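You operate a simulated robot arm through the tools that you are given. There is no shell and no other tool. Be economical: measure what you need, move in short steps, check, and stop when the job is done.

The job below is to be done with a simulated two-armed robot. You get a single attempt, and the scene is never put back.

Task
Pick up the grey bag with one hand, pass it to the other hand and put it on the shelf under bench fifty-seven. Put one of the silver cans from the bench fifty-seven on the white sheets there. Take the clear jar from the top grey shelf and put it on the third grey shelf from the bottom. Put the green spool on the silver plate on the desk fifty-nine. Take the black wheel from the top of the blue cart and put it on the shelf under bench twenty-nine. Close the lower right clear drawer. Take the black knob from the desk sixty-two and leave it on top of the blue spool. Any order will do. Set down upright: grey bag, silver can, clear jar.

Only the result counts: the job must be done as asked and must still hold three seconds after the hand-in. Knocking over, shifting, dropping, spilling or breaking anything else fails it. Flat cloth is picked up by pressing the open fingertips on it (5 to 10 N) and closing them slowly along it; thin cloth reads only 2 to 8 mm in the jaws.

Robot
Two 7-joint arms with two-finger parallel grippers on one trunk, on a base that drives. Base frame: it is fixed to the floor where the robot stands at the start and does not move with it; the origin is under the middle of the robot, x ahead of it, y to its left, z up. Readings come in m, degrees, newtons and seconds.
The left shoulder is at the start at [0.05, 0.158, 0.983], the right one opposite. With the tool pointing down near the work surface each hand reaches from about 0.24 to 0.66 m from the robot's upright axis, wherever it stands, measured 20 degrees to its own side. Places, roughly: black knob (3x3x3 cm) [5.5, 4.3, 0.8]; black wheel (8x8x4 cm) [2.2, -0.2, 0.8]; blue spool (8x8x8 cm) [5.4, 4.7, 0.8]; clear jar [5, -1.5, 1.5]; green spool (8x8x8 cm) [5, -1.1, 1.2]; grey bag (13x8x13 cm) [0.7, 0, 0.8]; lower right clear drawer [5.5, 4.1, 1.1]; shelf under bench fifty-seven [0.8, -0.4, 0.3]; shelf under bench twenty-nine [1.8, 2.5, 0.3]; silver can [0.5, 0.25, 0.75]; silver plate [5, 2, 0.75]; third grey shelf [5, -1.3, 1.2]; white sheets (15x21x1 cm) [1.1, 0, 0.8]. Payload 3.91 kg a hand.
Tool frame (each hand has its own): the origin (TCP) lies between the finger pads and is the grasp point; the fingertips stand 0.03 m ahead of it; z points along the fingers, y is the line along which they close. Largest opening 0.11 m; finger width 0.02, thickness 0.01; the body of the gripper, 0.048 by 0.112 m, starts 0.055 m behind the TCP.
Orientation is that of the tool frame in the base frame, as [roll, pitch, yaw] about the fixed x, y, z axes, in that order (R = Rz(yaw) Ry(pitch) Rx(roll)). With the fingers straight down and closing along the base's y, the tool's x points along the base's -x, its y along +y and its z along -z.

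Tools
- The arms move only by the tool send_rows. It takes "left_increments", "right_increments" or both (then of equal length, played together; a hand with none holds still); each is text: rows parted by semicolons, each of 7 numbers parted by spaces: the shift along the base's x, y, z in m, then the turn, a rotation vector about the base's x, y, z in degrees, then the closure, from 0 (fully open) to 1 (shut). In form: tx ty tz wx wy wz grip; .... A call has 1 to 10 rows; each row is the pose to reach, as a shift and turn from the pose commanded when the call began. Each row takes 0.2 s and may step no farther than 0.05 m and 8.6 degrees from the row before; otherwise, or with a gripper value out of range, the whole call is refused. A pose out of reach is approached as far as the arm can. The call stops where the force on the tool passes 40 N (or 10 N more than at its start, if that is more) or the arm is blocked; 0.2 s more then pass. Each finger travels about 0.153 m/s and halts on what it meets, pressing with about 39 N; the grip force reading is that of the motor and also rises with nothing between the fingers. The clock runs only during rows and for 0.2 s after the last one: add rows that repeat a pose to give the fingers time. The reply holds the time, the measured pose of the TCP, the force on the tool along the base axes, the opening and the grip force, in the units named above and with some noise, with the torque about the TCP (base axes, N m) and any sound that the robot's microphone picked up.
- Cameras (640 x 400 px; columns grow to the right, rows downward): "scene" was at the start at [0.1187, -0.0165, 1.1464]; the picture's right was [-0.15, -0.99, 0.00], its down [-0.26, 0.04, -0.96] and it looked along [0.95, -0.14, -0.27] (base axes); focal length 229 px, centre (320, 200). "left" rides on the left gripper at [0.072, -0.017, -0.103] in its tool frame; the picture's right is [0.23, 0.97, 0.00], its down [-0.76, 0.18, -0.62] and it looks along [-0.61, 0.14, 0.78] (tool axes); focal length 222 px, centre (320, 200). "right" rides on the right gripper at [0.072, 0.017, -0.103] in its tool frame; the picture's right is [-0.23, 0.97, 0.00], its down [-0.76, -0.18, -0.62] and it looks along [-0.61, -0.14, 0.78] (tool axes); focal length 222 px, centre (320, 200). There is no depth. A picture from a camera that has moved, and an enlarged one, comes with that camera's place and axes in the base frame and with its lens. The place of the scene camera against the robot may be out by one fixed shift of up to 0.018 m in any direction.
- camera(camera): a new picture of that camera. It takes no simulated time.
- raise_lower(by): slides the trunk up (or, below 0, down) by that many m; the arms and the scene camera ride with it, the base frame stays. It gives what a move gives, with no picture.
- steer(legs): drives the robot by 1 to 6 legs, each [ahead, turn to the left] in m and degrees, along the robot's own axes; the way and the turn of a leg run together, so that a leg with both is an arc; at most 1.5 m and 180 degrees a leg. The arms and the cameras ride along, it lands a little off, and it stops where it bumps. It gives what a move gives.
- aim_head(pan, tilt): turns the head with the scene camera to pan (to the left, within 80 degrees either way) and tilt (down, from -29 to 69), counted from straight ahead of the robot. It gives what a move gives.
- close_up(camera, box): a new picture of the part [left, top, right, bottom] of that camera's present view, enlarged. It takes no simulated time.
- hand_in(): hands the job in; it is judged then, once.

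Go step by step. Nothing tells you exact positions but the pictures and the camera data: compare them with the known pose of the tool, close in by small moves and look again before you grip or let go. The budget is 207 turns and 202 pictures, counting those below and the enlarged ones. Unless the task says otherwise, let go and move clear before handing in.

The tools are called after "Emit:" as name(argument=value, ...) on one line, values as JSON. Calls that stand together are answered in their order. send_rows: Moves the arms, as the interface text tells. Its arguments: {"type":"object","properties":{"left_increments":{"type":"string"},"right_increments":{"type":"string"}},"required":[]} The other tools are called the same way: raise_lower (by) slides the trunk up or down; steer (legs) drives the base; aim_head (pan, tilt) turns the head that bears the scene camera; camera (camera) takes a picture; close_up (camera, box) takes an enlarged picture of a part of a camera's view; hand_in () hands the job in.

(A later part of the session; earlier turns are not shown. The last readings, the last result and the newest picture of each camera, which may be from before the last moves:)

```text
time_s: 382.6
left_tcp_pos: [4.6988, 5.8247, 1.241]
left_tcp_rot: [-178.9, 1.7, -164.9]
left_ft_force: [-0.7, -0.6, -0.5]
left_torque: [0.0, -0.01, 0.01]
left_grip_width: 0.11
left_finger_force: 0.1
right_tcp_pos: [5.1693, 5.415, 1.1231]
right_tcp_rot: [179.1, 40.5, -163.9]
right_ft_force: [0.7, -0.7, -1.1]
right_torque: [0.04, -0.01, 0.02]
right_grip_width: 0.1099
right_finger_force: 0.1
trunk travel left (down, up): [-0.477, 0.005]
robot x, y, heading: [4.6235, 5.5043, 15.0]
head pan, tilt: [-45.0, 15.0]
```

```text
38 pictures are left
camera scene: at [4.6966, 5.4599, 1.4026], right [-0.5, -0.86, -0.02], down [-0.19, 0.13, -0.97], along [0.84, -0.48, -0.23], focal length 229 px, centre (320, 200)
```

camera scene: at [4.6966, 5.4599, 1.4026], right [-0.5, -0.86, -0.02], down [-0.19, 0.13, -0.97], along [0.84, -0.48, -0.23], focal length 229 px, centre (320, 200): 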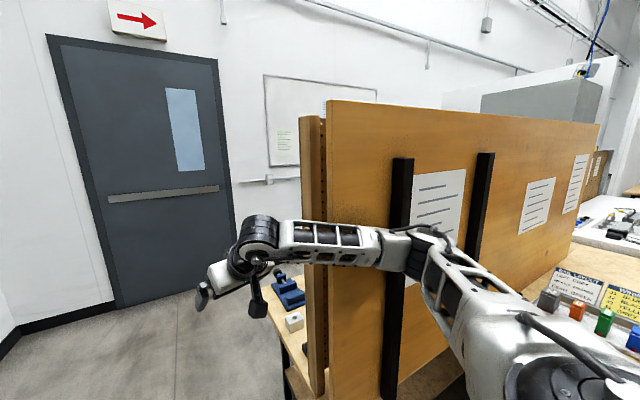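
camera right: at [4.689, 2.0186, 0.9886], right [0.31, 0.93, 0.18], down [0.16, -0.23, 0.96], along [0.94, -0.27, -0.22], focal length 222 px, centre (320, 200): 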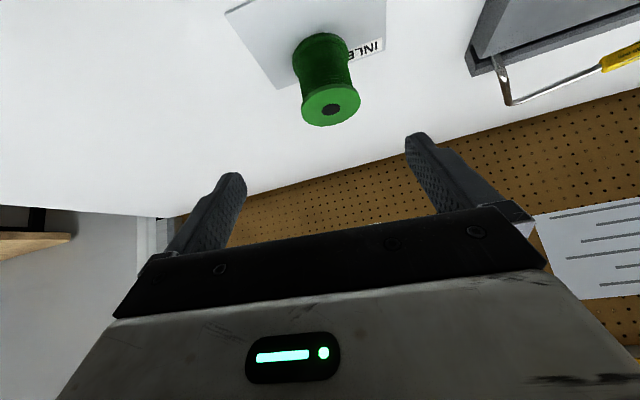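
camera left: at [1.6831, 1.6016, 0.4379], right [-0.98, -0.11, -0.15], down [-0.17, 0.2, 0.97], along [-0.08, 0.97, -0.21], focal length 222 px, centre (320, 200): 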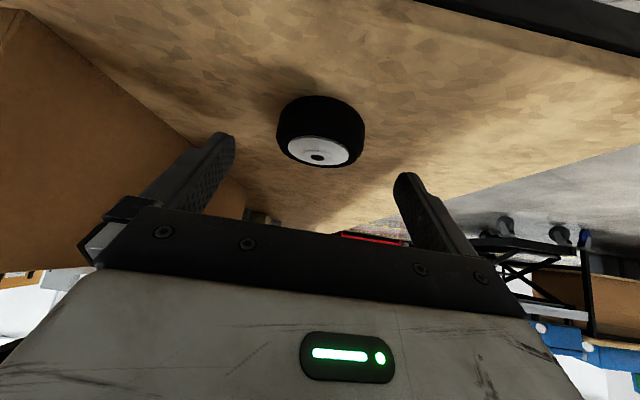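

My right elbow touched the panel's end (a fixed wooden screen). I back off and pass further north.

Emit:
steer(legs=[[-0.22, 0], [0, 32], [0.65, 0], [0, -47], [1.4, 0]])

Emit:
aim_head(pan=-75, tilt=20)

Emit:
camera(camera="scene")

```text
time_s: 383.3
left_tcp_pos: [4.7049, 5.8248, 1.2379]
left_tcp_rot: [-178.8, 1.1, -164.7]
left_ft_force: [0.6, -0.4, 0.5]
left_torque: [0.02, -0.02, -0.04]
left_grip_width: 0.11
left_finger_force: 0.1
right_tcp_pos: [5.1707, 5.4171, 1.1225]
right_tcp_rot: [179.2, 41.1, -163.2]
right_ft_force: [0.0, 0.4, 0.2]
right_torque: [0.0, 0.0, -0.01]
right_grip_width: 0.11
right_finger_force: 0.1
trunk travel left (down, up): [-0.477, 0.005]
robot x, y, heading: [4.6204, 5.4996, 14.5]
head pan, tilt: [-45.0, 15.0]
stopped in leg 1: the robot was blocked; the commanded pose is now the measured one
```

```text
time_s: 384.2
left_tcp_pos: [4.7032, 5.8237, 1.2398]
left_tcp_rot: [-178.8, 1.2, -164.7]
left_ft_force: [0.0, -0.3, 0.0]
left_torque: [-0.01, 0.01, 0.0]
left_grip_width: 0.11
left_finger_force: 0.0
right_tcp_pos: [5.1693, 5.4177, 1.1225]
right_tcp_rot: [179.3, 40.9, -162.8]
right_ft_force: [0.0, 1.1, 0.5]
right_torque: [0.0, 0.01, 0.01]
right_grip_width: 0.1098
right_finger_force: 0.0
trunk travel left (down, up): [-0.477, 0.005]
robot x, y, heading: [4.6242, 5.5035, 14.7]
head pan, tilt: [-75.0, 20.0]
```

```text
37 pictures are left
camera scene: at [4.6678, 5.4271, 1.3928], right [-0.87, -0.49, -0.02], down [-0.15, 0.3, -0.94], along [0.47, -0.82, -0.33], focal length 229 px, centre (320, 200)
```

scene: 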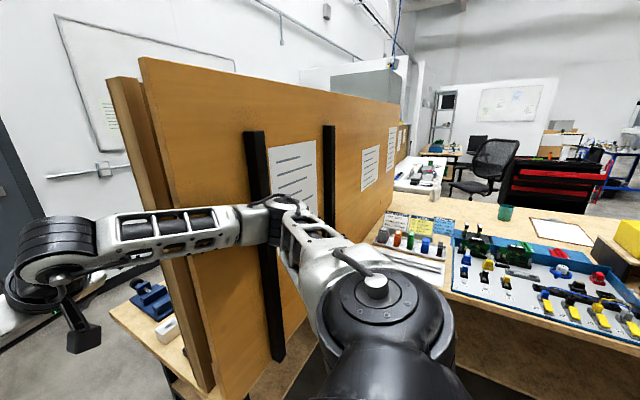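

I'm hooked lightly at the forearm. I move the right hand away from the screen first.

Emit:
send_rows(right_increments="-0.01 0.03 0 0 0 0 0; -0.02 0.06 0 0 0 0 0; -0.04 0.09 0 0 0 0 0; -0.06 0.12 0 0 0 0 0; -0.08 0.15 0 0 0 0 0")

Emit:
steer(legs=[[-0.1, 8]])

Emit:
camera(camera="scene")

```text
time_s: 385.6
left_tcp_pos: [4.7088, 5.8155, 1.2396]
left_tcp_rot: [-179.2, 1.1, -164.9]
left_ft_force: [0.5, 0.0, -0.1]
left_torque: [0.0, 0.01, 0.02]
left_grip_width: 0.1098
left_finger_force: 0.0
right_tcp_pos: [5.1057, 5.5466, 1.1183]
right_tcp_rot: [178.7, 40.4, -166.3]
right_ft_force: [-0.9, 0.7, 0.2]
right_torque: [0.02, 0.01, 0.01]
right_grip_width: 0.1099
right_finger_force: 0.1
trunk travel left (down, up): [-0.477, 0.005]
robot x, y, heading: [4.6222, 5.5048, 13.9]
head pan, tilt: [-75.0, 20.0]
stopped in row 5 (right hand): the arm was blocked; the commanded pose is now the measured one
```

```text
time_s: 386.3
left_tcp_pos: [4.7098, 5.8162, 1.2361]
left_tcp_rot: [-178.8, 0.7, -164.7]
left_ft_force: [-0.1, -0.4, -1.2]
left_torque: [0.04, 0.01, 0.0]
left_grip_width: 0.1101
left_finger_force: 0.0
right_tcp_pos: [5.1097, 5.5452, 1.1157]
right_tcp_rot: [178.9, 40.1, -166.9]
right_ft_force: [-0.7, 0.4, 0.8]
right_torque: [-0.01, 0.02, 0.0]
right_grip_width: 0.1098
right_finger_force: 0.1
trunk travel left (down, up): [-0.477, 0.005]
robot x, y, heading: [4.6156, 5.4988, 13.3]
head pan, tilt: [-75.0, 20.0]
stopped in leg 1: the robot was blocked; the commanded pose is now the measured one
```

```text
36 pictures are left
camera scene: at [4.6719, 5.4225, 1.392], right [-0.88, -0.48, -0.01], down [-0.15, 0.3, -0.94], along [0.45, -0.83, -0.34], focal length 229 px, centre (320, 200)
```

scene: 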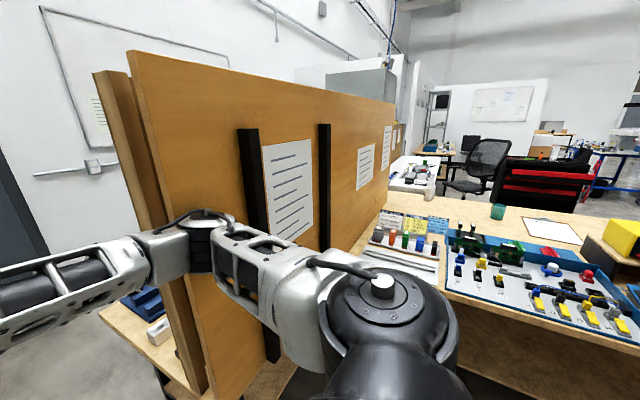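

Emit:
aim_head(pan=70, tilt=25)

Emit:
camera(camera="scene")

```text
time_s: 388.6
left_tcp_pos: [4.7097, 5.8164, 1.2389]
left_tcp_rot: [-179.0, 0.9, -164.7]
left_ft_force: [0.1, -0.5, 0.2]
left_torque: [-0.02, 0.07, -0.02]
left_grip_width: 0.1098
left_finger_force: 0.1
right_tcp_pos: [5.1101, 5.546, 1.1165]
right_tcp_rot: [178.9, 40.1, -166.6]
right_ft_force: [-0.5, 0.2, 0.7]
right_torque: [0.01, 0.0, 0.01]
right_grip_width: 0.1101
right_finger_force: 0.0
trunk travel left (down, up): [-0.477, 0.005]
robot x, y, heading: [4.6177, 5.5001, 14.1]
head pan, tilt: [70.0, 25.0]
```

```text
35 pictures are left
camera scene: at [4.6366, 5.5951, 1.3839], right [0.99, -0.11, 0.02], down [-0.03, -0.42, -0.91], along [0.11, 0.9, -0.42], focal length 229 px, centre (320, 200)
```

scene: 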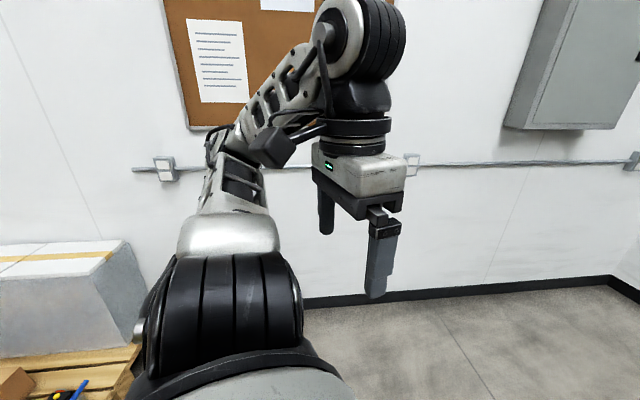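

Emit:
steer(legs=[[0, -5]])

Emit:
steer(legs=[[-0.12, 0]])

```text
time_s: 389.5
left_tcp_pos: [4.7508, 5.8094, 1.2354]
left_tcp_rot: [-179.0, -0.1, -169.7]
left_ft_force: [-0.7, -0.9, -0.3]
left_torque: [0.02, -0.03, -0.01]
left_grip_width: 0.1099
left_finger_force: 0.1
right_tcp_pos: [5.1238, 5.5059, 1.107]
right_tcp_rot: [178.8, 39.3, -171.3]
right_ft_force: [0.1, -0.2, 0.2]
right_torque: [0.01, 0.0, 0.04]
right_grip_width: 0.11
right_finger_force: 0.1
trunk travel left (down, up): [-0.477, 0.005]
robot x, y, heading: [4.6178, 5.5021, 8.8]
head pan, tilt: [70.0, 25.0]
```

```text
time_s: 390.7
left_tcp_pos: [4.6311, 5.7917, 1.2361]
left_tcp_rot: [-179.0, 0.0, -169.7]
left_ft_force: [0.2, 0.1, 0.5]
left_torque: [0.0, 0.02, -0.03]
left_grip_width: 0.1102
left_finger_force: 0.0
right_tcp_pos: [5.0046, 5.4895, 1.1073]
right_tcp_rot: [178.9, 39.4, -171.3]
right_ft_force: [-0.4, -0.4, 0.0]
right_torque: [-0.02, -0.01, 0.02]
right_grip_width: 0.11
right_finger_force: 0.0
trunk travel left (down, up): [-0.477, 0.005]
robot x, y, heading: [4.4995, 5.4849, 8.4]
head pan, tilt: [70.0, 25.0]
```

Freed. Now I pass further north.

Emit:
steer(legs=[[-0.1, 0], [0, 35], [0.6, 0], [0, -44], [1.3, 0]])

Emit:
aim_head(pan=-75, tilt=20)

Emit:
camera(camera="scene")

```text
time_s: 404.7
left_tcp_pos: [6.3081, 6.2248, 1.2353]
left_tcp_rot: [-179.0, -0.1, -176.6]
left_ft_force: [-0.8, -0.2, -0.2]
left_torque: [0.01, -0.02, -0.03]
left_grip_width: 0.1099
left_finger_force: 0.1
right_tcp_pos: [6.6401, 5.8791, 1.108]
right_tcp_rot: [179.0, 39.4, -178.3]
right_ft_force: [0.2, -0.4, 0.7]
right_torque: [0.01, -0.03, 0.01]
right_grip_width: 0.1099
right_finger_force: 0.1
trunk travel left (down, up): [-0.477, 0.005]
robot x, y, heading: [6.1352, 5.9329, 1.8]
head pan, tilt: [70.0, 25.0]
```

```text
time_s: 407.0
left_tcp_pos: [6.3083, 6.2243, 1.236]
left_tcp_rot: [-179.0, -0.2, -176.7]
left_ft_force: [-0.3, -0.4, -0.2]
left_torque: [0.01, 0.01, -0.02]
left_grip_width: 0.11
left_finger_force: 0.0
right_tcp_pos: [6.6407, 5.8802, 1.1085]
right_tcp_rot: [178.8, 39.3, -178.3]
right_ft_force: [-0.1, -0.4, 0.1]
right_torque: [-0.01, -0.02, 0.01]
right_grip_width: 0.1098
right_finger_force: 0.1
trunk travel left (down, up): [-0.477, 0.005]
robot x, y, heading: [6.1372, 5.9366, 1.7]
head pan, tilt: [-75.0, 20.0]
```

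```text
34 pictures are left
camera scene: at [6.1909, 5.8433, 1.391], right [-0.96, -0.29, 0.0], down [-0.1, 0.33, -0.94], along [0.27, -0.9, -0.34], focal length 229 px, centre (320, 200)
```

scene: 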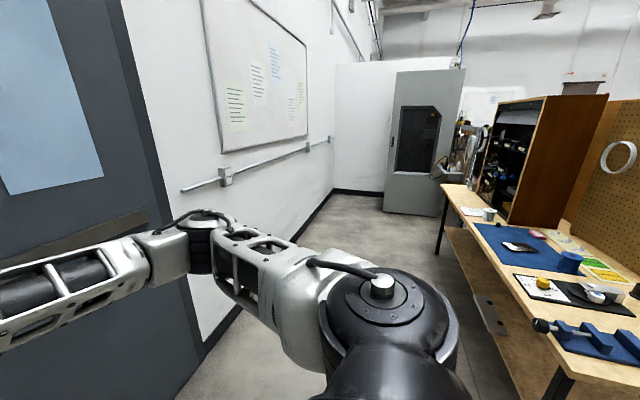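

Desk sixty-two is visible with the blue mat, knob, spool and the drawer cabinet, front edge x≈5.8. I move into the aisle and face it.

Emit:
steer(legs=[[0.2, 0], [0, -92], [1.2, 0], [0, -90]])

Emit:
aim_head(pan=0, tilt=25)

Emit:
camera(camera="scene")

```text
time_s: 422.0
left_tcp_pos: [6.1426, 4.4542, 1.2351]
left_tcp_rot: [-179.0, 0.0, 0.6]
left_ft_force: [0.1, 0.0, -0.3]
left_torque: [-0.01, -0.01, 0.01]
left_grip_width: 0.1102
left_finger_force: 0.1
right_tcp_pos: [5.8274, 4.814, 1.1083]
right_tcp_rot: [178.9, 39.4, -1.0]
right_ft_force: [0.1, 0.4, -0.3]
right_torque: [0.01, -0.01, 0.01]
right_grip_width: 0.11
right_finger_force: 0.2
trunk travel left (down, up): [-0.477, 0.005]
robot x, y, heading: [6.3273, 4.7321, 179.0]
head pan, tilt: [-75.0, 20.0]
```

```text
time_s: 423.5
left_tcp_pos: [6.1432, 4.4548, 1.2357]
left_tcp_rot: [-179.0, -0.1, 0.6]
left_ft_force: [-0.3, 0.2, -0.3]
left_torque: [-0.02, -0.01, -0.02]
left_grip_width: 0.11
left_finger_force: 0.1
right_tcp_pos: [5.8286, 4.815, 1.1083]
right_tcp_rot: [178.9, 39.3, -1.0]
right_ft_force: [-0.2, -0.7, -0.4]
right_torque: [0.0, 0.0, 0.01]
right_grip_width: 0.1097
right_finger_force: 0.2
trunk travel left (down, up): [-0.477, 0.005]
robot x, y, heading: [6.3244, 4.7364, 179.1]
head pan, tilt: [0.0, 25.0]
```

```text
33 pictures are left
camera scene: at [6.1804, 4.7359, 1.3829], right [0.02, 1.0, 0.0], down [0.42, -0.01, -0.91], along [-0.91, 0.02, -0.42], focal length 229 px, centre (320, 200)
```

scene: 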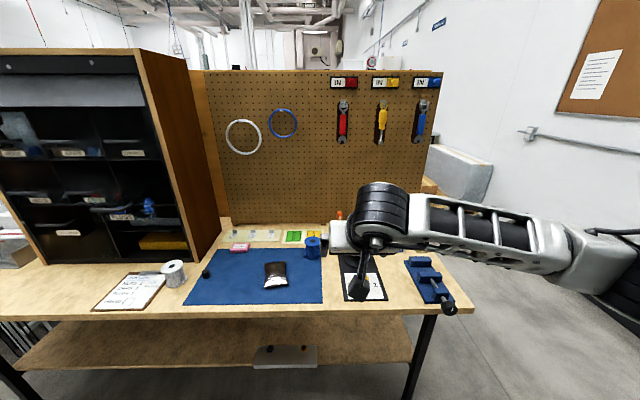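

I see the small black knob at the mat's left edge, the blue spool at its top, and the drawer cabinet on the left. Close-ups next.

Emit:
close_up(camera="scene", box=[0, 50, 220, 280])

Emit:
close_up(camera="scene", box=[180, 220, 360, 320])

```text
1.74 times, centred on (110, 165) of scene
camera zoom: at [6.1804, 4.7359, 1.3829], right [0.02, 1.0, 0.0], down [0.42, -0.01, -0.91], along [-0.91, 0.02, -0.42], focal length 398 px, centre (685, 261)
```

zoom: 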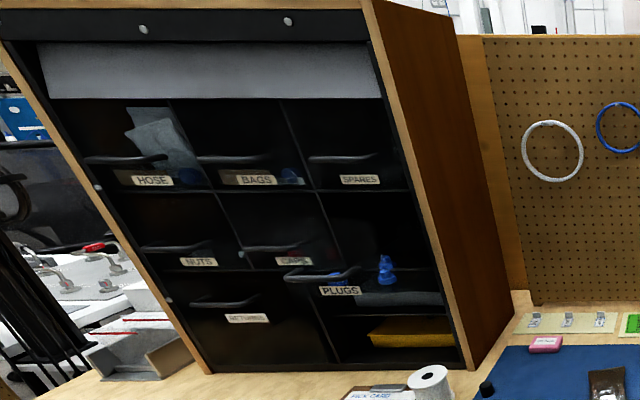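

```text
3.56 times, centred on (270, 270) of scene
camera zoom: at [6.1804, 4.7359, 1.3829], right [0.02, 1.0, 0.0], down [0.42, -0.01, -0.91], along [-0.91, 0.02, -0.42], focal length 814 px, centre (498, -49)
```

zoom: 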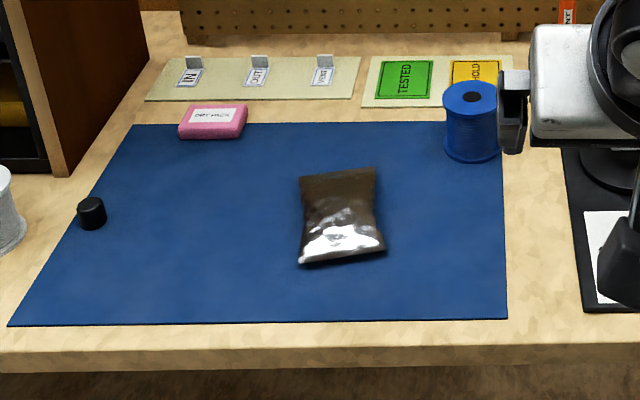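

The PLUGS drawer (right column, lower) is the open one: its front stands at x≈5.57 versus the cabinet face 5.45, y≈4.16, z≈1.05–1.1. Knob ≈(5.53, 4.336), blue spool ≈(5.427, 4.72). I reposition to y≈4.4 facing the desk.

Emit:
steer(legs=[[0, 90], [0.33, 0], [0, -89], [0.2, 0]])

Emit:
camera(camera="scene")

```text
time_s: 434.5
left_tcp_pos: [5.9584, 4.1035, 1.2354]
left_tcp_rot: [-179.0, -0.1, 3.5]
left_ft_force: [-0.1, -0.2, -0.6]
left_torque: [0.0, -0.02, -0.01]
left_grip_width: 0.1098
left_finger_force: 0.0
right_tcp_pos: [5.6239, 4.4493, 1.1088]
right_tcp_rot: [179.0, 39.3, 1.8]
right_ft_force: [0.8, -0.3, 0.0]
right_torque: [0.0, 0.03, -0.02]
right_grip_width: 0.1102
right_finger_force: 0.0
trunk travel left (down, up): [-0.477, 0.005]
robot x, y, heading: [6.1325, 4.3981, -178.4]
head pan, tilt: [0.0, 25.0]
```

```text
30 pictures are left
camera scene: at [5.9811, 4.3885, 1.3828], right [-0.03, 1.0, 0.0], down [0.42, 0.01, -0.91], along [-0.91, -0.03, -0.42], focal length 229 px, centre (320, 200)
```

scene: 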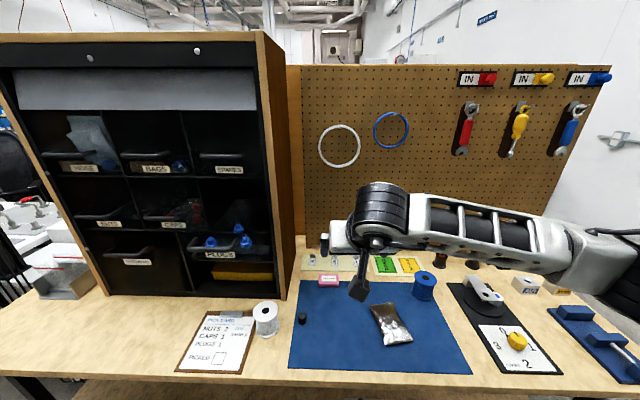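

Emit:
close_up(camera="scene", box=[130, 130, 330, 330])

Emit:
send_rows(left_increments="0 0.005 -0.015 -0.23 8.3 0 0.5; 0 0.01 -0.03 -0.46 16.6 0 1; 0 0.015 -0.045 -0.7 25 0 1; 0 0.02 -0.06 -0.93 33.3 0 1; 0 0.025 -0.075 -1.16 41.6 0 1; 0 0.03 -0.09 -1.4 50 0 1; 0 0.035 -0.105 -1.63 58.3 0 1; 0 0.04 -0.12 -1.86 66.6 0 1; 0 0.05 -0.14 -2.1 75 0 1; 0 0.055 -0.155 -2.1 75 0 1")

Emit:
close_up(camera="scene", box=[100, 130, 340, 330])

```text
2.00 times, centred on (230, 230) of scene
camera zoom: at [5.9811, 4.3885, 1.3828], right [-0.03, 1.0, 0.0], down [0.42, 0.01, -0.91], along [-0.91, -0.03, -0.42], focal length 458 px, centre (500, 140)
```

zoom: 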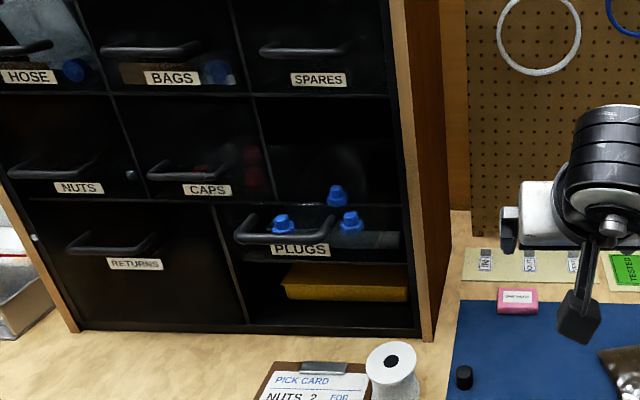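

```text
time_s: 436.7
left_tcp_pos: [6.0378, 4.0053, 1.2384]
left_tcp_rot: [-172.2, 74.8, 8.6]
left_ft_force: [-0.3, -0.7, -0.4]
left_torque: [0.03, 0.0, -0.03]
left_grip_width: 0.0
left_finger_force: 37.0
left hand out of reach, approached as far as the arm can: row 1, 2, 3, 4, 5, 6, 7, 8, 9, 10
right_tcp_pos: [5.6249, 4.4489, 1.1089]
right_tcp_rot: [178.9, 39.3, 1.8]
right_ft_force: [-1.1, 0.5, 0.0]
right_torque: [0.02, 0.0, 0.01]
right_grip_width: 0.1099
right_finger_force: 0.0
trunk travel left (down, up): [-0.477, 0.005]
robot x, y, heading: [6.1256, 4.3983, -178.4]
head pan, tilt: [0.0, 25.0]
```

```text
2.00 times, centred on (220, 230) of scene
camera zoom: at [5.9817, 4.3886, 1.3829], right [-0.03, 1.0, 0.0], down [0.42, 0.01, -0.91], along [-0.91, -0.03, -0.42], focal length 458 px, centre (520, 140)
```

zoom: 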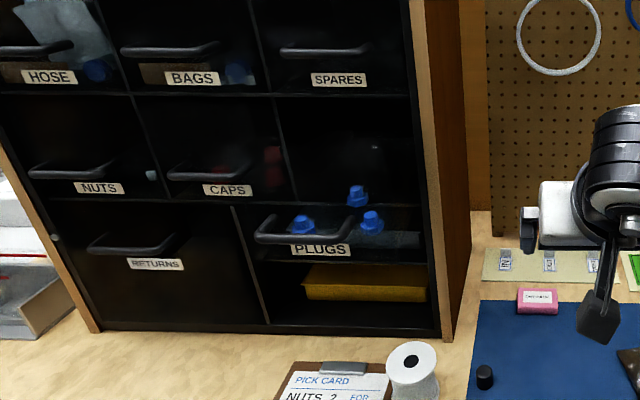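

The tool now points at the drawer. I lower the trunk and bring the closed left fingers in front of the drawer handle (≈y 4.125, z 1.05).

Emit:
raise_lower(by=-0.18)

Emit:
send_rows(left_increments="-0.04 0.01 0 0 0 0 1; -0.08 0.02 0 0 0 0 1; -0.12 0.04 0 0 0 0 1; -0.16 0.06 0 0 0 0 1; -0.2 0.08 0 0 0 0 1; -0.24 0.1 0 0 0 0 1; -0.28 0.12 -0.005 0 0 0 1; -0.32 0.12 -0.005 0 0 0 1")

Emit:
close_up(camera="scene", box=[80, 60, 320, 290])

```text
time_s: 438.7
left_tcp_pos: [6.0372, 4.0051, 1.0585]
left_tcp_rot: [-172.2, 74.8, 8.6]
left_ft_force: [-0.8, -0.1, 0.1]
left_torque: [0.01, 0.0, 0.01]
left_grip_width: 0.0
left_finger_force: 37.7
right_tcp_pos: [5.6256, 4.4498, 0.9289]
right_tcp_rot: [178.9, 39.3, 1.8]
right_ft_force: [-1.2, -0.1, 0.1]
right_torque: [-0.02, -0.03, -0.01]
right_grip_width: 0.1098
right_finger_force: 0.1
trunk travel left (down, up): [-0.297, 0.185]
robot x, y, heading: [6.1262, 4.3954, -178.1]
head pan, tilt: [0.0, 25.0]
```

```text
time_s: 440.5
left_tcp_pos: [5.6936, 4.1215, 1.0588]
left_tcp_rot: [-172.2, 74.8, 8.5]
left_ft_force: [-0.2, 0.0, 1.0]
left_torque: [0.01, -0.01, -0.03]
left_grip_width: 0.0
left_finger_force: 38.0
left hand out of reach, approached as far as the arm can: row 1, 2, 3, 4, 5, 6, 7, 8
right_tcp_pos: [5.6253, 4.4495, 0.9281]
right_tcp_rot: [178.9, 39.2, 1.8]
right_ft_force: [0.6, 0.0, -0.9]
right_torque: [0.02, -0.02, 0.0]
right_grip_width: 0.1098
right_finger_force: 0.1
trunk travel left (down, up): [-0.297, 0.185]
robot x, y, heading: [6.1288, 4.3924, -178.4]
head pan, tilt: [0.0, 25.0]
```

```text
1.74 times, centred on (200, 175) of scene
camera zoom: at [5.9818, 4.3884, 1.2029], right [-0.03, 1.0, 0.0], down [0.42, 0.01, -0.91], along [-0.91, -0.03, -0.42], focal length 398 px, centre (529, 244)
```

zoom: 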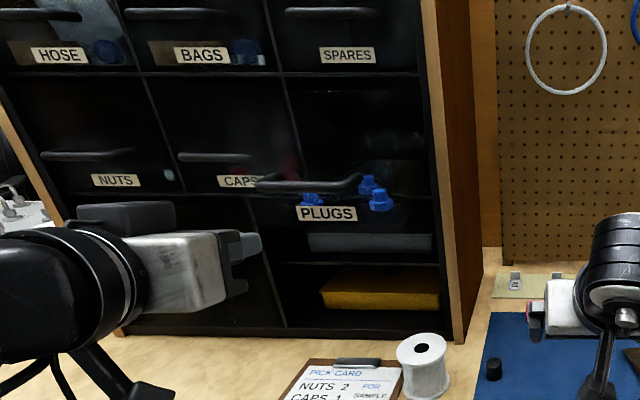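

Fingertip at (5.665, 4.12, 1.05), drawer label at (5.541, 4.133, 1.037). I push straight toward -x in small steps.

Emit:
send_rows(left_increments="-0.03 0.004 -0.003 0 0 0 1; -0.06 0.008 -0.006 0 0 0 1; -0.09 0.01 -0.006 0 0 0 1; -0.11 0.01 -0.006 0 0 0 1; -0.13 0.01 -0.006 0 0 0 1; -0.15 0.01 -0.006 0 0 0 1")

Emit:
close_up(camera="scene", box=[80, 60, 320, 290])

```text
time_s: 441.9
left_tcp_pos: [5.5418, 4.1303, 1.0546]
left_tcp_rot: [-172.3, 74.9, 8.3]
left_ft_force: [0.1, -0.3, -0.3]
left_torque: [0.01, 0.0, 0.0]
left_grip_width: 0.0
left_finger_force: 37.3
right_tcp_pos: [5.6257, 4.4479, 0.9287]
right_tcp_rot: [178.9, 39.4, 1.8]
right_ft_force: [-0.9, -0.3, -0.6]
right_torque: [-0.01, 0.0, -0.03]
right_grip_width: 0.1101
right_finger_force: 0.0
trunk travel left (down, up): [-0.297, 0.185]
robot x, y, heading: [6.1259, 4.3925, -178.1]
head pan, tilt: [0.0, 25.0]
```

```text
1.74 times, centred on (200, 175) of scene
camera zoom: at [5.9818, 4.3885, 1.2029], right [-0.03, 1.0, 0.0], down [0.42, 0.01, -0.91], along [-0.91, -0.03, -0.42], focal length 398 px, centre (529, 244)
```

zoom: 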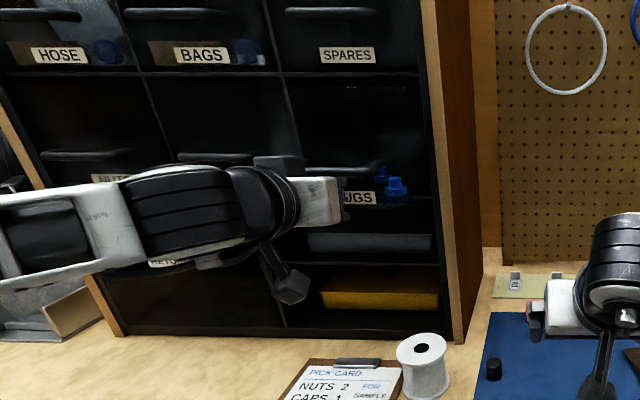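

The drawer is sliding in without resistance. I keep pushing until it stops.

Emit:
send_rows(left_increments="-0.015 0 0 0 0 0 1; -0.03 0 0 0 0 0 1; -0.045 0 0 0 0 0 1; -0.06 0 0 0 0 0 1")

Emit:
close_up(camera="scene", box=[80, 60, 320, 290])

```text
time_s: 442.9
left_tcp_pos: [5.4832, 4.1289, 1.0539]
left_tcp_rot: [-172.1, 74.8, 8.7]
left_ft_force: [0.2, -0.1, 0.3]
left_torque: [0.01, -0.03, 0.02]
left_grip_width: 0.0
left_finger_force: 38.3
right_tcp_pos: [5.626, 4.4502, 0.929]
right_tcp_rot: [178.9, 39.3, 1.8]
right_ft_force: [0.1, -0.5, -0.3]
right_torque: [0.01, 0.0, 0.01]
right_grip_width: 0.11
right_finger_force: 0.0
trunk travel left (down, up): [-0.297, 0.185]
robot x, y, heading: [6.1278, 4.3936, -178.3]
head pan, tilt: [0.0, 25.0]
```

```text
1.74 times, centred on (200, 175) of scene
camera zoom: at [5.9817, 4.3885, 1.2029], right [-0.03, 1.0, 0.0], down [0.42, 0.01, -0.91], along [-0.91, -0.03, -0.42], focal length 398 px, centre (529, 244)
```

zoom: 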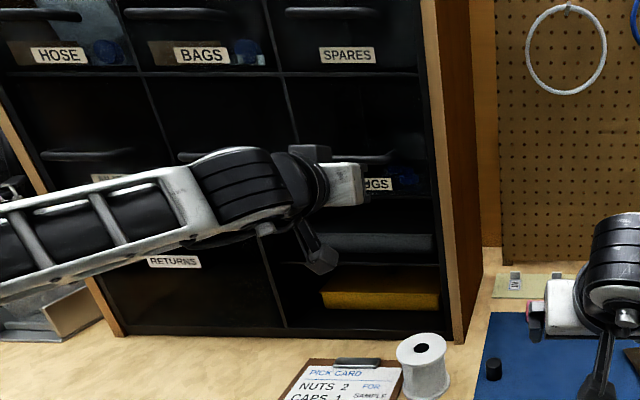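

Emit:
send_rows(left_increments="-0.01 0 0 0 0 0 1; -0.02 0 0 0 0 0 1; -0.03 0 0 0 0 0 1; -0.04 0 0 0 0 0 1")

Emit:
close_up(camera="scene", box=[80, 60, 320, 290])

```text
time_s: 443.4
left_tcp_pos: [5.4733, 4.1288, 1.0537]
left_tcp_rot: [-172.4, 74.5, 8.3]
left_ft_force: [29.5, -1.4, 3.2]
left_torque: [-0.06, 0.11, 0.0]
left_grip_width: 0.0
left_finger_force: 37.4
right_tcp_pos: [5.6296, 4.4487, 0.9305]
right_tcp_rot: [178.9, 39.5, 2.0]
right_ft_force: [0.2, 1.2, -0.1]
right_torque: [-0.01, -0.01, 0.02]
right_grip_width: 0.1103
right_finger_force: 0.0
trunk travel left (down, up): [-0.297, 0.185]
robot x, y, heading: [6.1257, 4.395, -178.1]
head pan, tilt: [0.0, 25.0]
stopped in row 2 (left hand): the force on the tool passed its limit at 57 N (the readings are from after the stop); the commanded pose is now the measured one
```

```text
1.74 times, centred on (200, 175) of scene
camera zoom: at [5.9869, 4.3881, 1.2036], right [-0.03, 1.0, 0.0], down [0.42, 0.01, -0.91], along [-0.91, -0.03, -0.42], focal length 398 px, centre (529, 244)
```

zoom: 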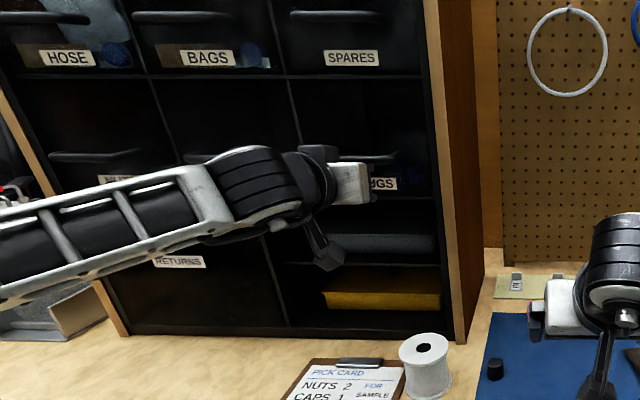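

The drawer hit its stop (57 N): closed. I withdraw the left hand and bring the right hand above the knob (≈5.51, 4.321).

Emit:
send_rows(left_increments="0.02 0 0 0 0 0 1; 0.06 0 0 0 0 0 1; 0.1 0 0 0 0 0 1; 0.15 0 0 0 0 0 1; 0.2 0 0 0 0 0 1; 0.25 -0.02 0 0 0 0 1; 0.3 -0.04 0.01 0 0 0 1; 0.34 -0.06 0.03 0 0 0 1")

Emit:
send_rows(right_increments="-0.03 -0.032 -0.01 0 0 0 0; -0.06 -0.064 -0.02 0 0 0 0; -0.09 -0.096 -0.035 0 0 0 0; -0.12 -0.128 -0.05 0 0 0 0")

Emit:
camera(camera="right")

Emit:
camera(camera="scene")

```text
refused: row 6 steps farther than a row can; nothing moved
```

```text
time_s: 444.0
left_tcp_pos: [5.4719, 4.128, 1.0531]
left_tcp_rot: [-172.5, 74.5, 8.3]
left_ft_force: [27.9, -3.5, 2.5]
left_torque: [0.03, 0.16, 0.15]
left_grip_width: 0.0001
left_finger_force: 37.5
right_tcp_pos: [5.5903, 4.4059, 0.9161]
right_tcp_rot: [178.9, 39.5, 1.9]
right_ft_force: [-0.4, -0.7, 0.7]
right_torque: [-0.02, 0.02, 0.04]
right_grip_width: 0.1098
right_finger_force: 0.0
trunk travel left (down, up): [-0.297, 0.185]
robot x, y, heading: [6.131, 4.3959, -177.9]
head pan, tilt: [0.0, 25.0]
stopped in row 2 (left hand): the force on the tool passed its limit at 41 N (the readings are from after the stop); the commanded pose is now the measured one
```

```text
23 pictures are left
camera right: at [5.713, 4.3948, 0.951], right [-0.13, -0.98, 0.16], down [-0.2, 0.18, 0.96], along [-0.97, 0.09, -0.22], focal length 222 px, centre (320, 200)
```

right: 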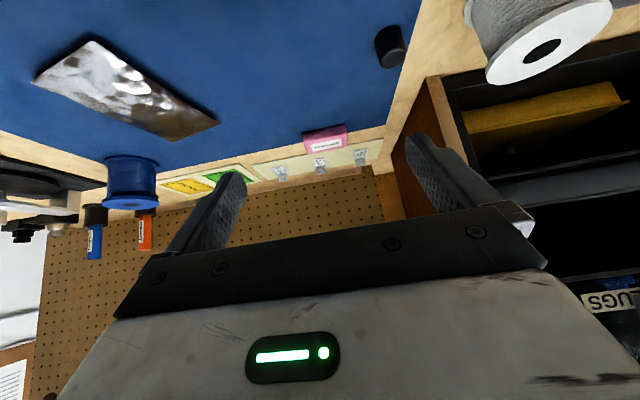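

```text
22 pictures are left
camera scene: at [5.9871, 4.3881, 1.2034], right [-0.04, 1.0, 0.0], down [0.42, 0.01, -0.91], along [-0.91, -0.03, -0.42], focal length 229 px, centre (320, 200)
```

scene: 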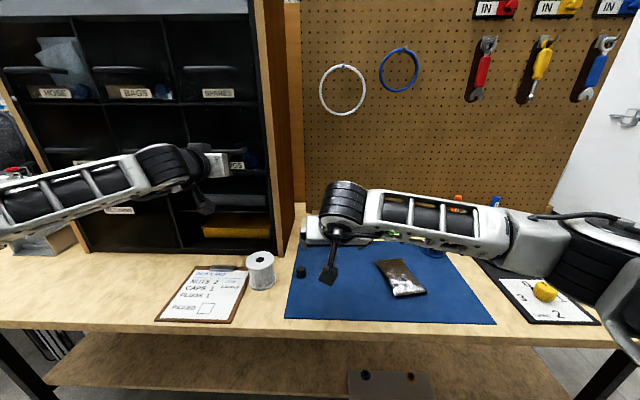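

Emit:
send_rows(left_increments="0.02 0 0 0 0 0 1; 0.06 0 0 0 0 0 1; 0.1 0 0 0 0 0 1; 0.145 0 0 0 0 0 1; 0.19 0 0 0 0 0 1; 0.23 -0.02 0 0 0 0 1; 0.27 -0.04 0 0 0 0 1; 0.3 -0.05 0.01 0 0 0 1")

Emit:
close_up(camera="scene", box=[80, 60, 360, 300])

```text
time_s: 445.8
left_tcp_pos: [5.726, 4.0573, 1.071]
left_tcp_rot: [-172.7, 74.2, 8.0]
left_ft_force: [0.4, 0.3, 0.7]
left_torque: [-0.01, 0.0, -0.01]
left_grip_width: 0.0
left_finger_force: 37.6
left hand out of reach, approached as far as the arm can: row 7, 8
right_tcp_pos: [5.5872, 4.4062, 0.9158]
right_tcp_rot: [178.9, 39.3, 2.0]
right_ft_force: [-0.1, -0.5, -0.7]
right_torque: [0.01, 0.03, 0.01]
right_grip_width: 0.11
right_finger_force: 0.0
trunk travel left (down, up): [-0.297, 0.185]
robot x, y, heading: [6.1276, 4.3947, -177.8]
head pan, tilt: [0.0, 25.0]
```

```text
1.67 times, centred on (220, 180) of scene
camera zoom: at [5.9827, 4.3881, 1.2029], right [-0.03, 1.0, 0.0], down [0.42, 0.01, -0.91], along [-0.91, -0.03, -0.42], focal length 381 px, centre (487, 233)
```

zoom: 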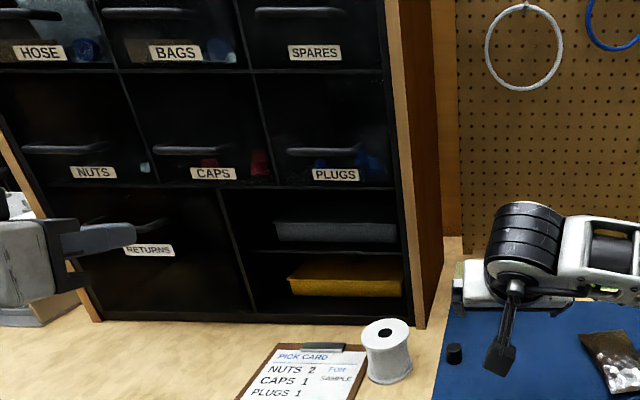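

The PLUGS drawer is flush with its neighbours. Now the knob at ≈(5.52, 4.321): I come over it.

Emit:
send_rows(right_increments="-0.02 -0.03 -0.02 0 0 0 0.3; -0.04 -0.06 -0.04 0 0 0 0.3; -0.061 -0.085 -0.065 0 0 0 0.3; -0.061 -0.085 -0.075 0 0 0 0.3")

Emit:
camera(camera="right")

```text
time_s: 446.8
left_tcp_pos: [5.7261, 4.0584, 1.0732]
left_tcp_rot: [-172.7, 74.3, 7.9]
left_ft_force: [0.8, 0.5, -0.2]
left_torque: [-0.02, 0.01, 0.01]
left_grip_width: 0.0002
left_finger_force: 37.9
right_tcp_pos: [5.5271, 4.3204, 0.8414]
right_tcp_rot: [178.9, 39.3, 1.9]
right_ft_force: [0.1, 0.6, 0.3]
right_torque: [0.03, 0.02, 0.01]
right_grip_width: 0.0769
right_finger_force: 0.1
trunk travel left (down, up): [-0.297, 0.185]
robot x, y, heading: [6.1248, 4.3934, -178.0]
head pan, tilt: [0.0, 25.0]
```

```text
20 pictures are left
camera right: at [5.6502, 4.3091, 0.8758], right [-0.13, -0.98, 0.16], down [-0.2, 0.18, 0.96], along [-0.97, 0.09, -0.22], focal length 222 px, centre (320, 200)
```

right: 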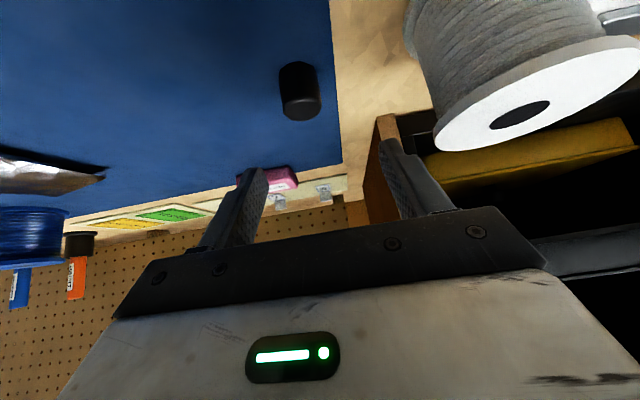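

Emit:
send_rows(right_increments="0.01 0.002 -0.015 0 0 0 0.45; 0.012 0.002 -0.03 0 0 0 0.45; 0.012 0.002 -0.041 0 0 0 0.45; 0.012 0.002 -0.041 0 0 0 0.45")

Emit:
camera(camera="right")

```text
time_s: 447.8
left_tcp_pos: [5.7259, 4.059, 1.0716]
left_tcp_rot: [-172.7, 74.4, 8.0]
left_ft_force: [0.0, 0.1, 0.8]
left_torque: [-0.01, -0.02, -0.02]
left_grip_width: 0.0
left_finger_force: 37.6
right_tcp_pos: [5.5398, 4.3226, 0.7977]
right_tcp_rot: [178.9, 39.3, 1.9]
right_ft_force: [0.5, -0.3, 0.4]
right_torque: [-0.02, 0.0, -0.06]
right_grip_width: 0.0604
right_finger_force: 0.0
trunk travel left (down, up): [-0.297, 0.185]
robot x, y, heading: [6.1297, 4.3936, -178.0]
head pan, tilt: [0.0, 25.0]
```

```text
19 pictures are left
camera right: at [5.6617, 4.3124, 0.8331], right [-0.13, -0.98, 0.16], down [-0.2, 0.18, 0.96], along [-0.97, 0.09, -0.22], focal length 222 px, centre (320, 200)
```

right: 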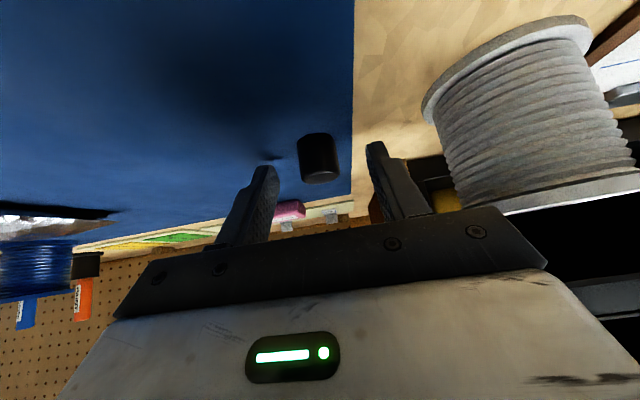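

Emit:
send_rows(right_increments="-0.004 -0.001 -0.002 0 0 0 0.45; -0.007 -0.002 -0.004 0 0 0 0.55; -0.007 -0.002 -0.004 0 0 0 0.7; -0.007 -0.002 -0.004 0 0 0 0.85; -0.007 -0.002 -0.004 0 0 0 0.95; -0.007 -0.002 -0.004 0 0 0 0.95")

Emit:
send_rows(right_increments="0 0 0.02 0 0 0 0.95; 0 0 0.06 0 0 0 0.95; 0.01 0.02 0.1 0 0 0 0.95; 0.01 0.06 0.13 0 0 0 0.95; 0.01 0.1 0.13 0 0 0 0.95; 0.01 0.14 0.13 0 0 0 0.95; 0.01 0.18 0.13 0 0 0 0.95")

Emit:
camera(camera="right")

```text
time_s: 449.2
left_tcp_pos: [5.726, 4.0576, 1.0735]
left_tcp_rot: [-172.7, 74.4, 8.0]
left_ft_force: [0.5, 0.1, 0.3]
left_torque: [-0.02, -0.04, 0.0]
left_grip_width: 0.0
left_finger_force: 37.8
right_tcp_pos: [5.5306, 4.3213, 0.796]
right_tcp_rot: [179.0, 39.3, 1.8]
right_ft_force: [0.0, -0.5, 2.1]
right_torque: [-0.01, 0.04, 0.05]
right_grip_width: 0.0226
right_finger_force: 39.4
trunk travel left (down, up): [-0.297, 0.185]
robot x, y, heading: [6.1266, 4.3979, -178.0]
head pan, tilt: [0.0, 25.0]
```

```text
time_s: 450.8
left_tcp_pos: [5.7266, 4.0591, 1.0718]
left_tcp_rot: [-172.8, 74.2, 8.0]
left_ft_force: [0.5, 0.2, 0.6]
left_torque: [-0.04, 0.01, 0.0]
left_grip_width: 0.0001
left_finger_force: 38.0
right_tcp_pos: [5.5425, 4.5009, 0.9244]
right_tcp_rot: [178.9, 39.3, 2.0]
right_ft_force: [0.3, 0.2, -0.5]
right_torque: [-0.03, -0.01, -0.02]
right_grip_width: 0.0225
right_finger_force: 39.2
trunk travel left (down, up): [-0.297, 0.185]
robot x, y, heading: [6.1285, 4.3926, -177.9]
head pan, tilt: [0.0, 25.0]
```

```text
18 pictures are left
camera right: at [5.666, 4.4897, 0.9591], right [-0.13, -0.98, 0.16], down [-0.2, 0.18, 0.96], along [-0.97, 0.09, -0.22], focal length 222 px, centre (320, 200)
```

right: 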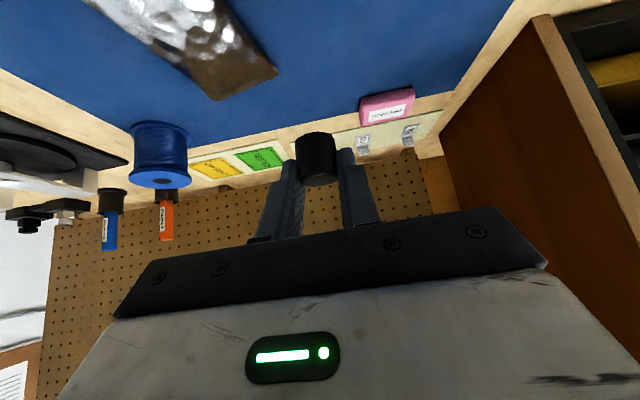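

Knob held. Blue spool's top is at ≈(5.397, 4.73, 0.83). I drive 0.1 m closer and bring the knob over it.

Emit:
steer(legs=[[0.1, 0]])

Emit:
send_rows(right_increments="-0.005 0.045 0.01 0 0 0 0.95; -0.01 0.09 0.01 0 0 0 0.95; -0.02 0.13 0.01 0 0 0 0.95; -0.03 0.17 0.01 0 0 0 0.95; -0.035 0.2 0.005 0 0 0 0.95; -0.04 0.222 0 0 0 0 0.95")

Emit:
camera(camera="right")

Emit:
close_up(camera="scene", box=[300, 180, 520, 320])

```text
time_s: 451.9
left_tcp_pos: [5.6245, 4.0555, 1.0722]
left_tcp_rot: [-172.7, 74.2, 7.9]
left_ft_force: [-0.2, -0.6, -0.5]
left_torque: [-0.01, 0.0, 0.01]
left_grip_width: 0.0
left_finger_force: 37.5
right_tcp_pos: [5.4413, 4.4979, 0.9245]
right_tcp_rot: [178.9, 39.3, 1.9]
right_ft_force: [0.1, 0.4, -0.6]
right_torque: [0.0, -0.02, -0.02]
right_grip_width: 0.0223
right_finger_force: 38.3
trunk travel left (down, up): [-0.297, 0.185]
robot x, y, heading: [6.0286, 4.3946, -177.9]
head pan, tilt: [0.0, 25.0]
```

```text
time_s: 453.3
left_tcp_pos: [5.6248, 4.0551, 1.073]
left_tcp_rot: [-172.6, 74.4, 7.8]
left_ft_force: [-0.1, 0.2, 0.1]
left_torque: [0.0, 0.01, 0.01]
left_grip_width: 0.0003
left_finger_force: 37.7
right_tcp_pos: [5.4025, 4.7198, 0.9258]
right_tcp_rot: [179.0, 39.3, 1.9]
right_ft_force: [1.2, 0.0, 0.0]
right_torque: [-0.03, 0.01, -0.02]
right_grip_width: 0.0227
right_finger_force: 39.0
trunk travel left (down, up): [-0.297, 0.185]
robot x, y, heading: [6.0266, 4.3946, -178.2]
head pan, tilt: [0.0, 25.0]
```

```text
17 pictures are left
camera right: at [5.5254, 4.7088, 0.9597], right [-0.13, -0.98, 0.16], down [-0.2, 0.18, 0.96], along [-0.97, 0.09, -0.22], focal length 222 px, centre (320, 200)
```

right: 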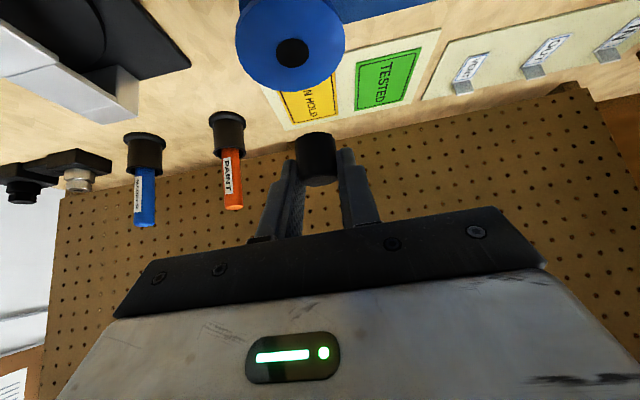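

```text
2.86 times, centred on (410, 250) of scene
camera zoom: at [5.882, 4.385, 1.2029], right [-0.03, 1.0, 0.0], down [0.42, 0.01, -0.91], along [-0.91, -0.03, -0.42], focal length 654 px, centre (63, 57)
```

zoom: 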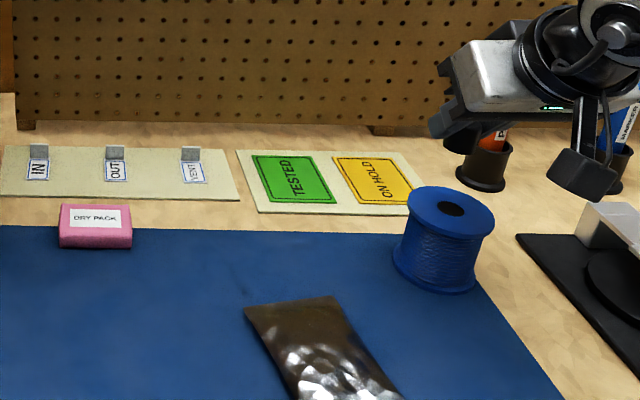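

Knob is over the spool's hub (5.407, 4.72). I lower it carefully.

Emit:
send_rows(right_increments="0.002 0.001 -0.02 0 0 0 0.95; 0.003 0.002 -0.035 0 0 0 0.95; 0.003 0.002 -0.045 0 0 0 0.95")

Emit:
camera(camera="right")

Emit:
close_up(camera="scene", box=[380, 180, 540, 300])

```text
time_s: 454.1
left_tcp_pos: [5.6256, 4.0553, 1.0717]
left_tcp_rot: [-172.7, 74.3, 8.0]
left_ft_force: [0.1, 0.4, 0.0]
left_torque: [0.01, 0.01, 0.01]
left_grip_width: 0.0001
left_finger_force: 37.6
right_tcp_pos: [5.4052, 4.7199, 0.8799]
right_tcp_rot: [178.8, 39.3, 1.9]
right_ft_force: [-0.5, -0.2, -0.2]
right_torque: [0.01, -0.02, 0.0]
right_grip_width: 0.0223
right_finger_force: 38.6
trunk travel left (down, up): [-0.297, 0.185]
robot x, y, heading: [6.0293, 4.3944, -178.2]
head pan, tilt: [0.0, 25.0]
```

```text
15 pictures are left
camera right: at [5.5284, 4.7093, 0.9149], right [-0.13, -0.98, 0.16], down [-0.2, 0.18, 0.96], along [-0.97, 0.1, -0.22], focal length 222 px, centre (320, 200)
```

right: 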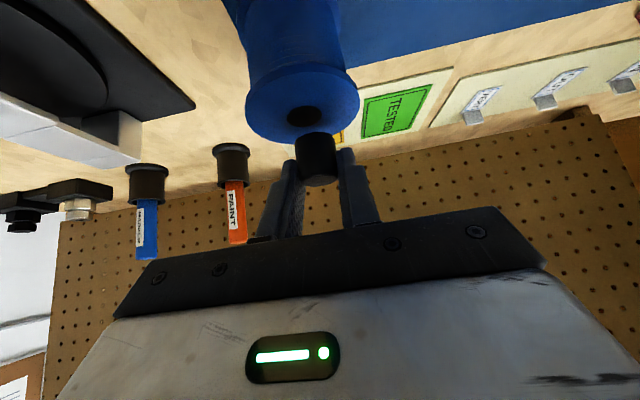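

```text
3.33 times, centred on (460, 240) of scene
camera zoom: at [5.882, 4.3849, 1.2029], right [-0.03, 1.0, 0.0], down [0.42, 0.01, -0.91], along [-0.91, -0.03, -0.42], focal length 763 px, centre (-147, 67)
```

zoom: 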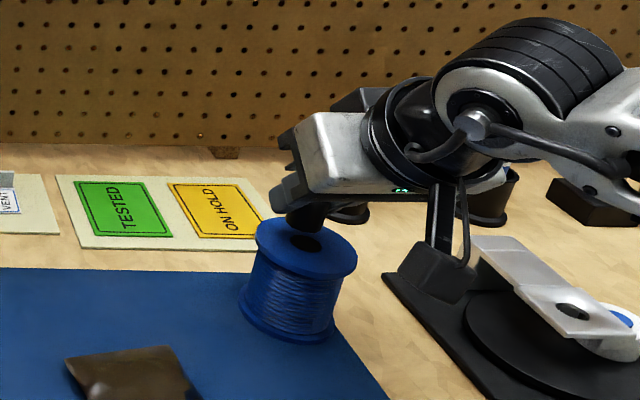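

Emit:
send_rows(right_increments="0.003 0.003 -0.004 0 0 0 0.95; 0.004 0.003 -0.008 0 0 0 0.95")

Emit:
send_rows(right_increments="0 0 -0.002 0 0 0 0.95; 0 0 -0.004 0 0 0 0.95")

```text
time_s: 454.7
left_tcp_pos: [5.6245, 4.0547, 1.0719]
left_tcp_rot: [-172.7, 74.2, 8.0]
left_ft_force: [0.5, 0.5, 0.1]
left_torque: [-0.04, -0.01, 0.01]
left_grip_width: 0.0
left_finger_force: 37.5
right_tcp_pos: [5.4096, 4.7231, 0.8716]
right_tcp_rot: [178.9, 39.3, 1.9]
right_ft_force: [0.9, 0.7, 0.1]
right_torque: [0.01, 0.01, -0.01]
right_grip_width: 0.0222
right_finger_force: 38.9
trunk travel left (down, up): [-0.297, 0.185]
robot x, y, heading: [6.0271, 4.3946, -178.0]
head pan, tilt: [0.0, 25.0]
```

```text
time_s: 455.3
left_tcp_pos: [5.6254, 4.056, 1.072]
left_tcp_rot: [-172.7, 74.3, 8.1]
left_ft_force: [-0.2, -0.1, 0.1]
left_torque: [-0.01, -0.02, 0.01]
left_grip_width: 0.0
left_finger_force: 37.5
right_tcp_pos: [5.4091, 4.7245, 0.8685]
right_tcp_rot: [178.9, 39.2, 1.8]
right_ft_force: [0.8, 0.6, -1.2]
right_torque: [-0.01, -0.01, -0.03]
right_grip_width: 0.0225
right_finger_force: 39.2
trunk travel left (down, up): [-0.297, 0.185]
robot x, y, heading: [6.0295, 4.394, -178.3]
head pan, tilt: [0.0, 25.0]
```

Emit:
send_rows(right_increments="0 0 -0.002 0 0 0 0.95; 0 0 -0.004 0 0 0 0.95")

Emit:
camera(camera="right")

```text
time_s: 455.9
left_tcp_pos: [5.6258, 4.0562, 1.0731]
left_tcp_rot: [-172.6, 74.3, 8.0]
left_ft_force: [0.1, 0.3, -0.2]
left_torque: [0.0, 0.0, -0.01]
left_grip_width: 0.0002
left_finger_force: 37.8
right_tcp_pos: [5.409, 4.7247, 0.8647]
right_tcp_rot: [178.9, 39.5, 1.8]
right_ft_force: [0.6, 0.5, 2.5]
right_torque: [0.06, -0.02, -0.02]
right_grip_width: 0.0224
right_finger_force: 38.5
trunk travel left (down, up): [-0.297, 0.185]
robot x, y, heading: [6.028, 4.3893, -178.0]
head pan, tilt: [0.0, 25.0]
```

```text
13 pictures are left
camera right: at [5.5325, 4.7129, 0.8993], right [-0.13, -0.98, 0.16], down [-0.2, 0.18, 0.96], along [-0.97, 0.09, -0.22], focal length 222 px, centre (320, 200)
```

right: 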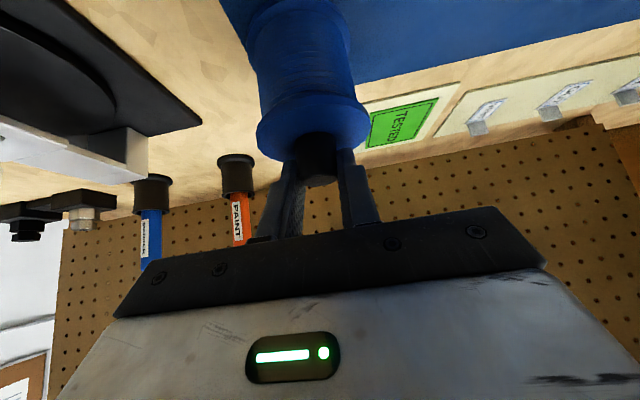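

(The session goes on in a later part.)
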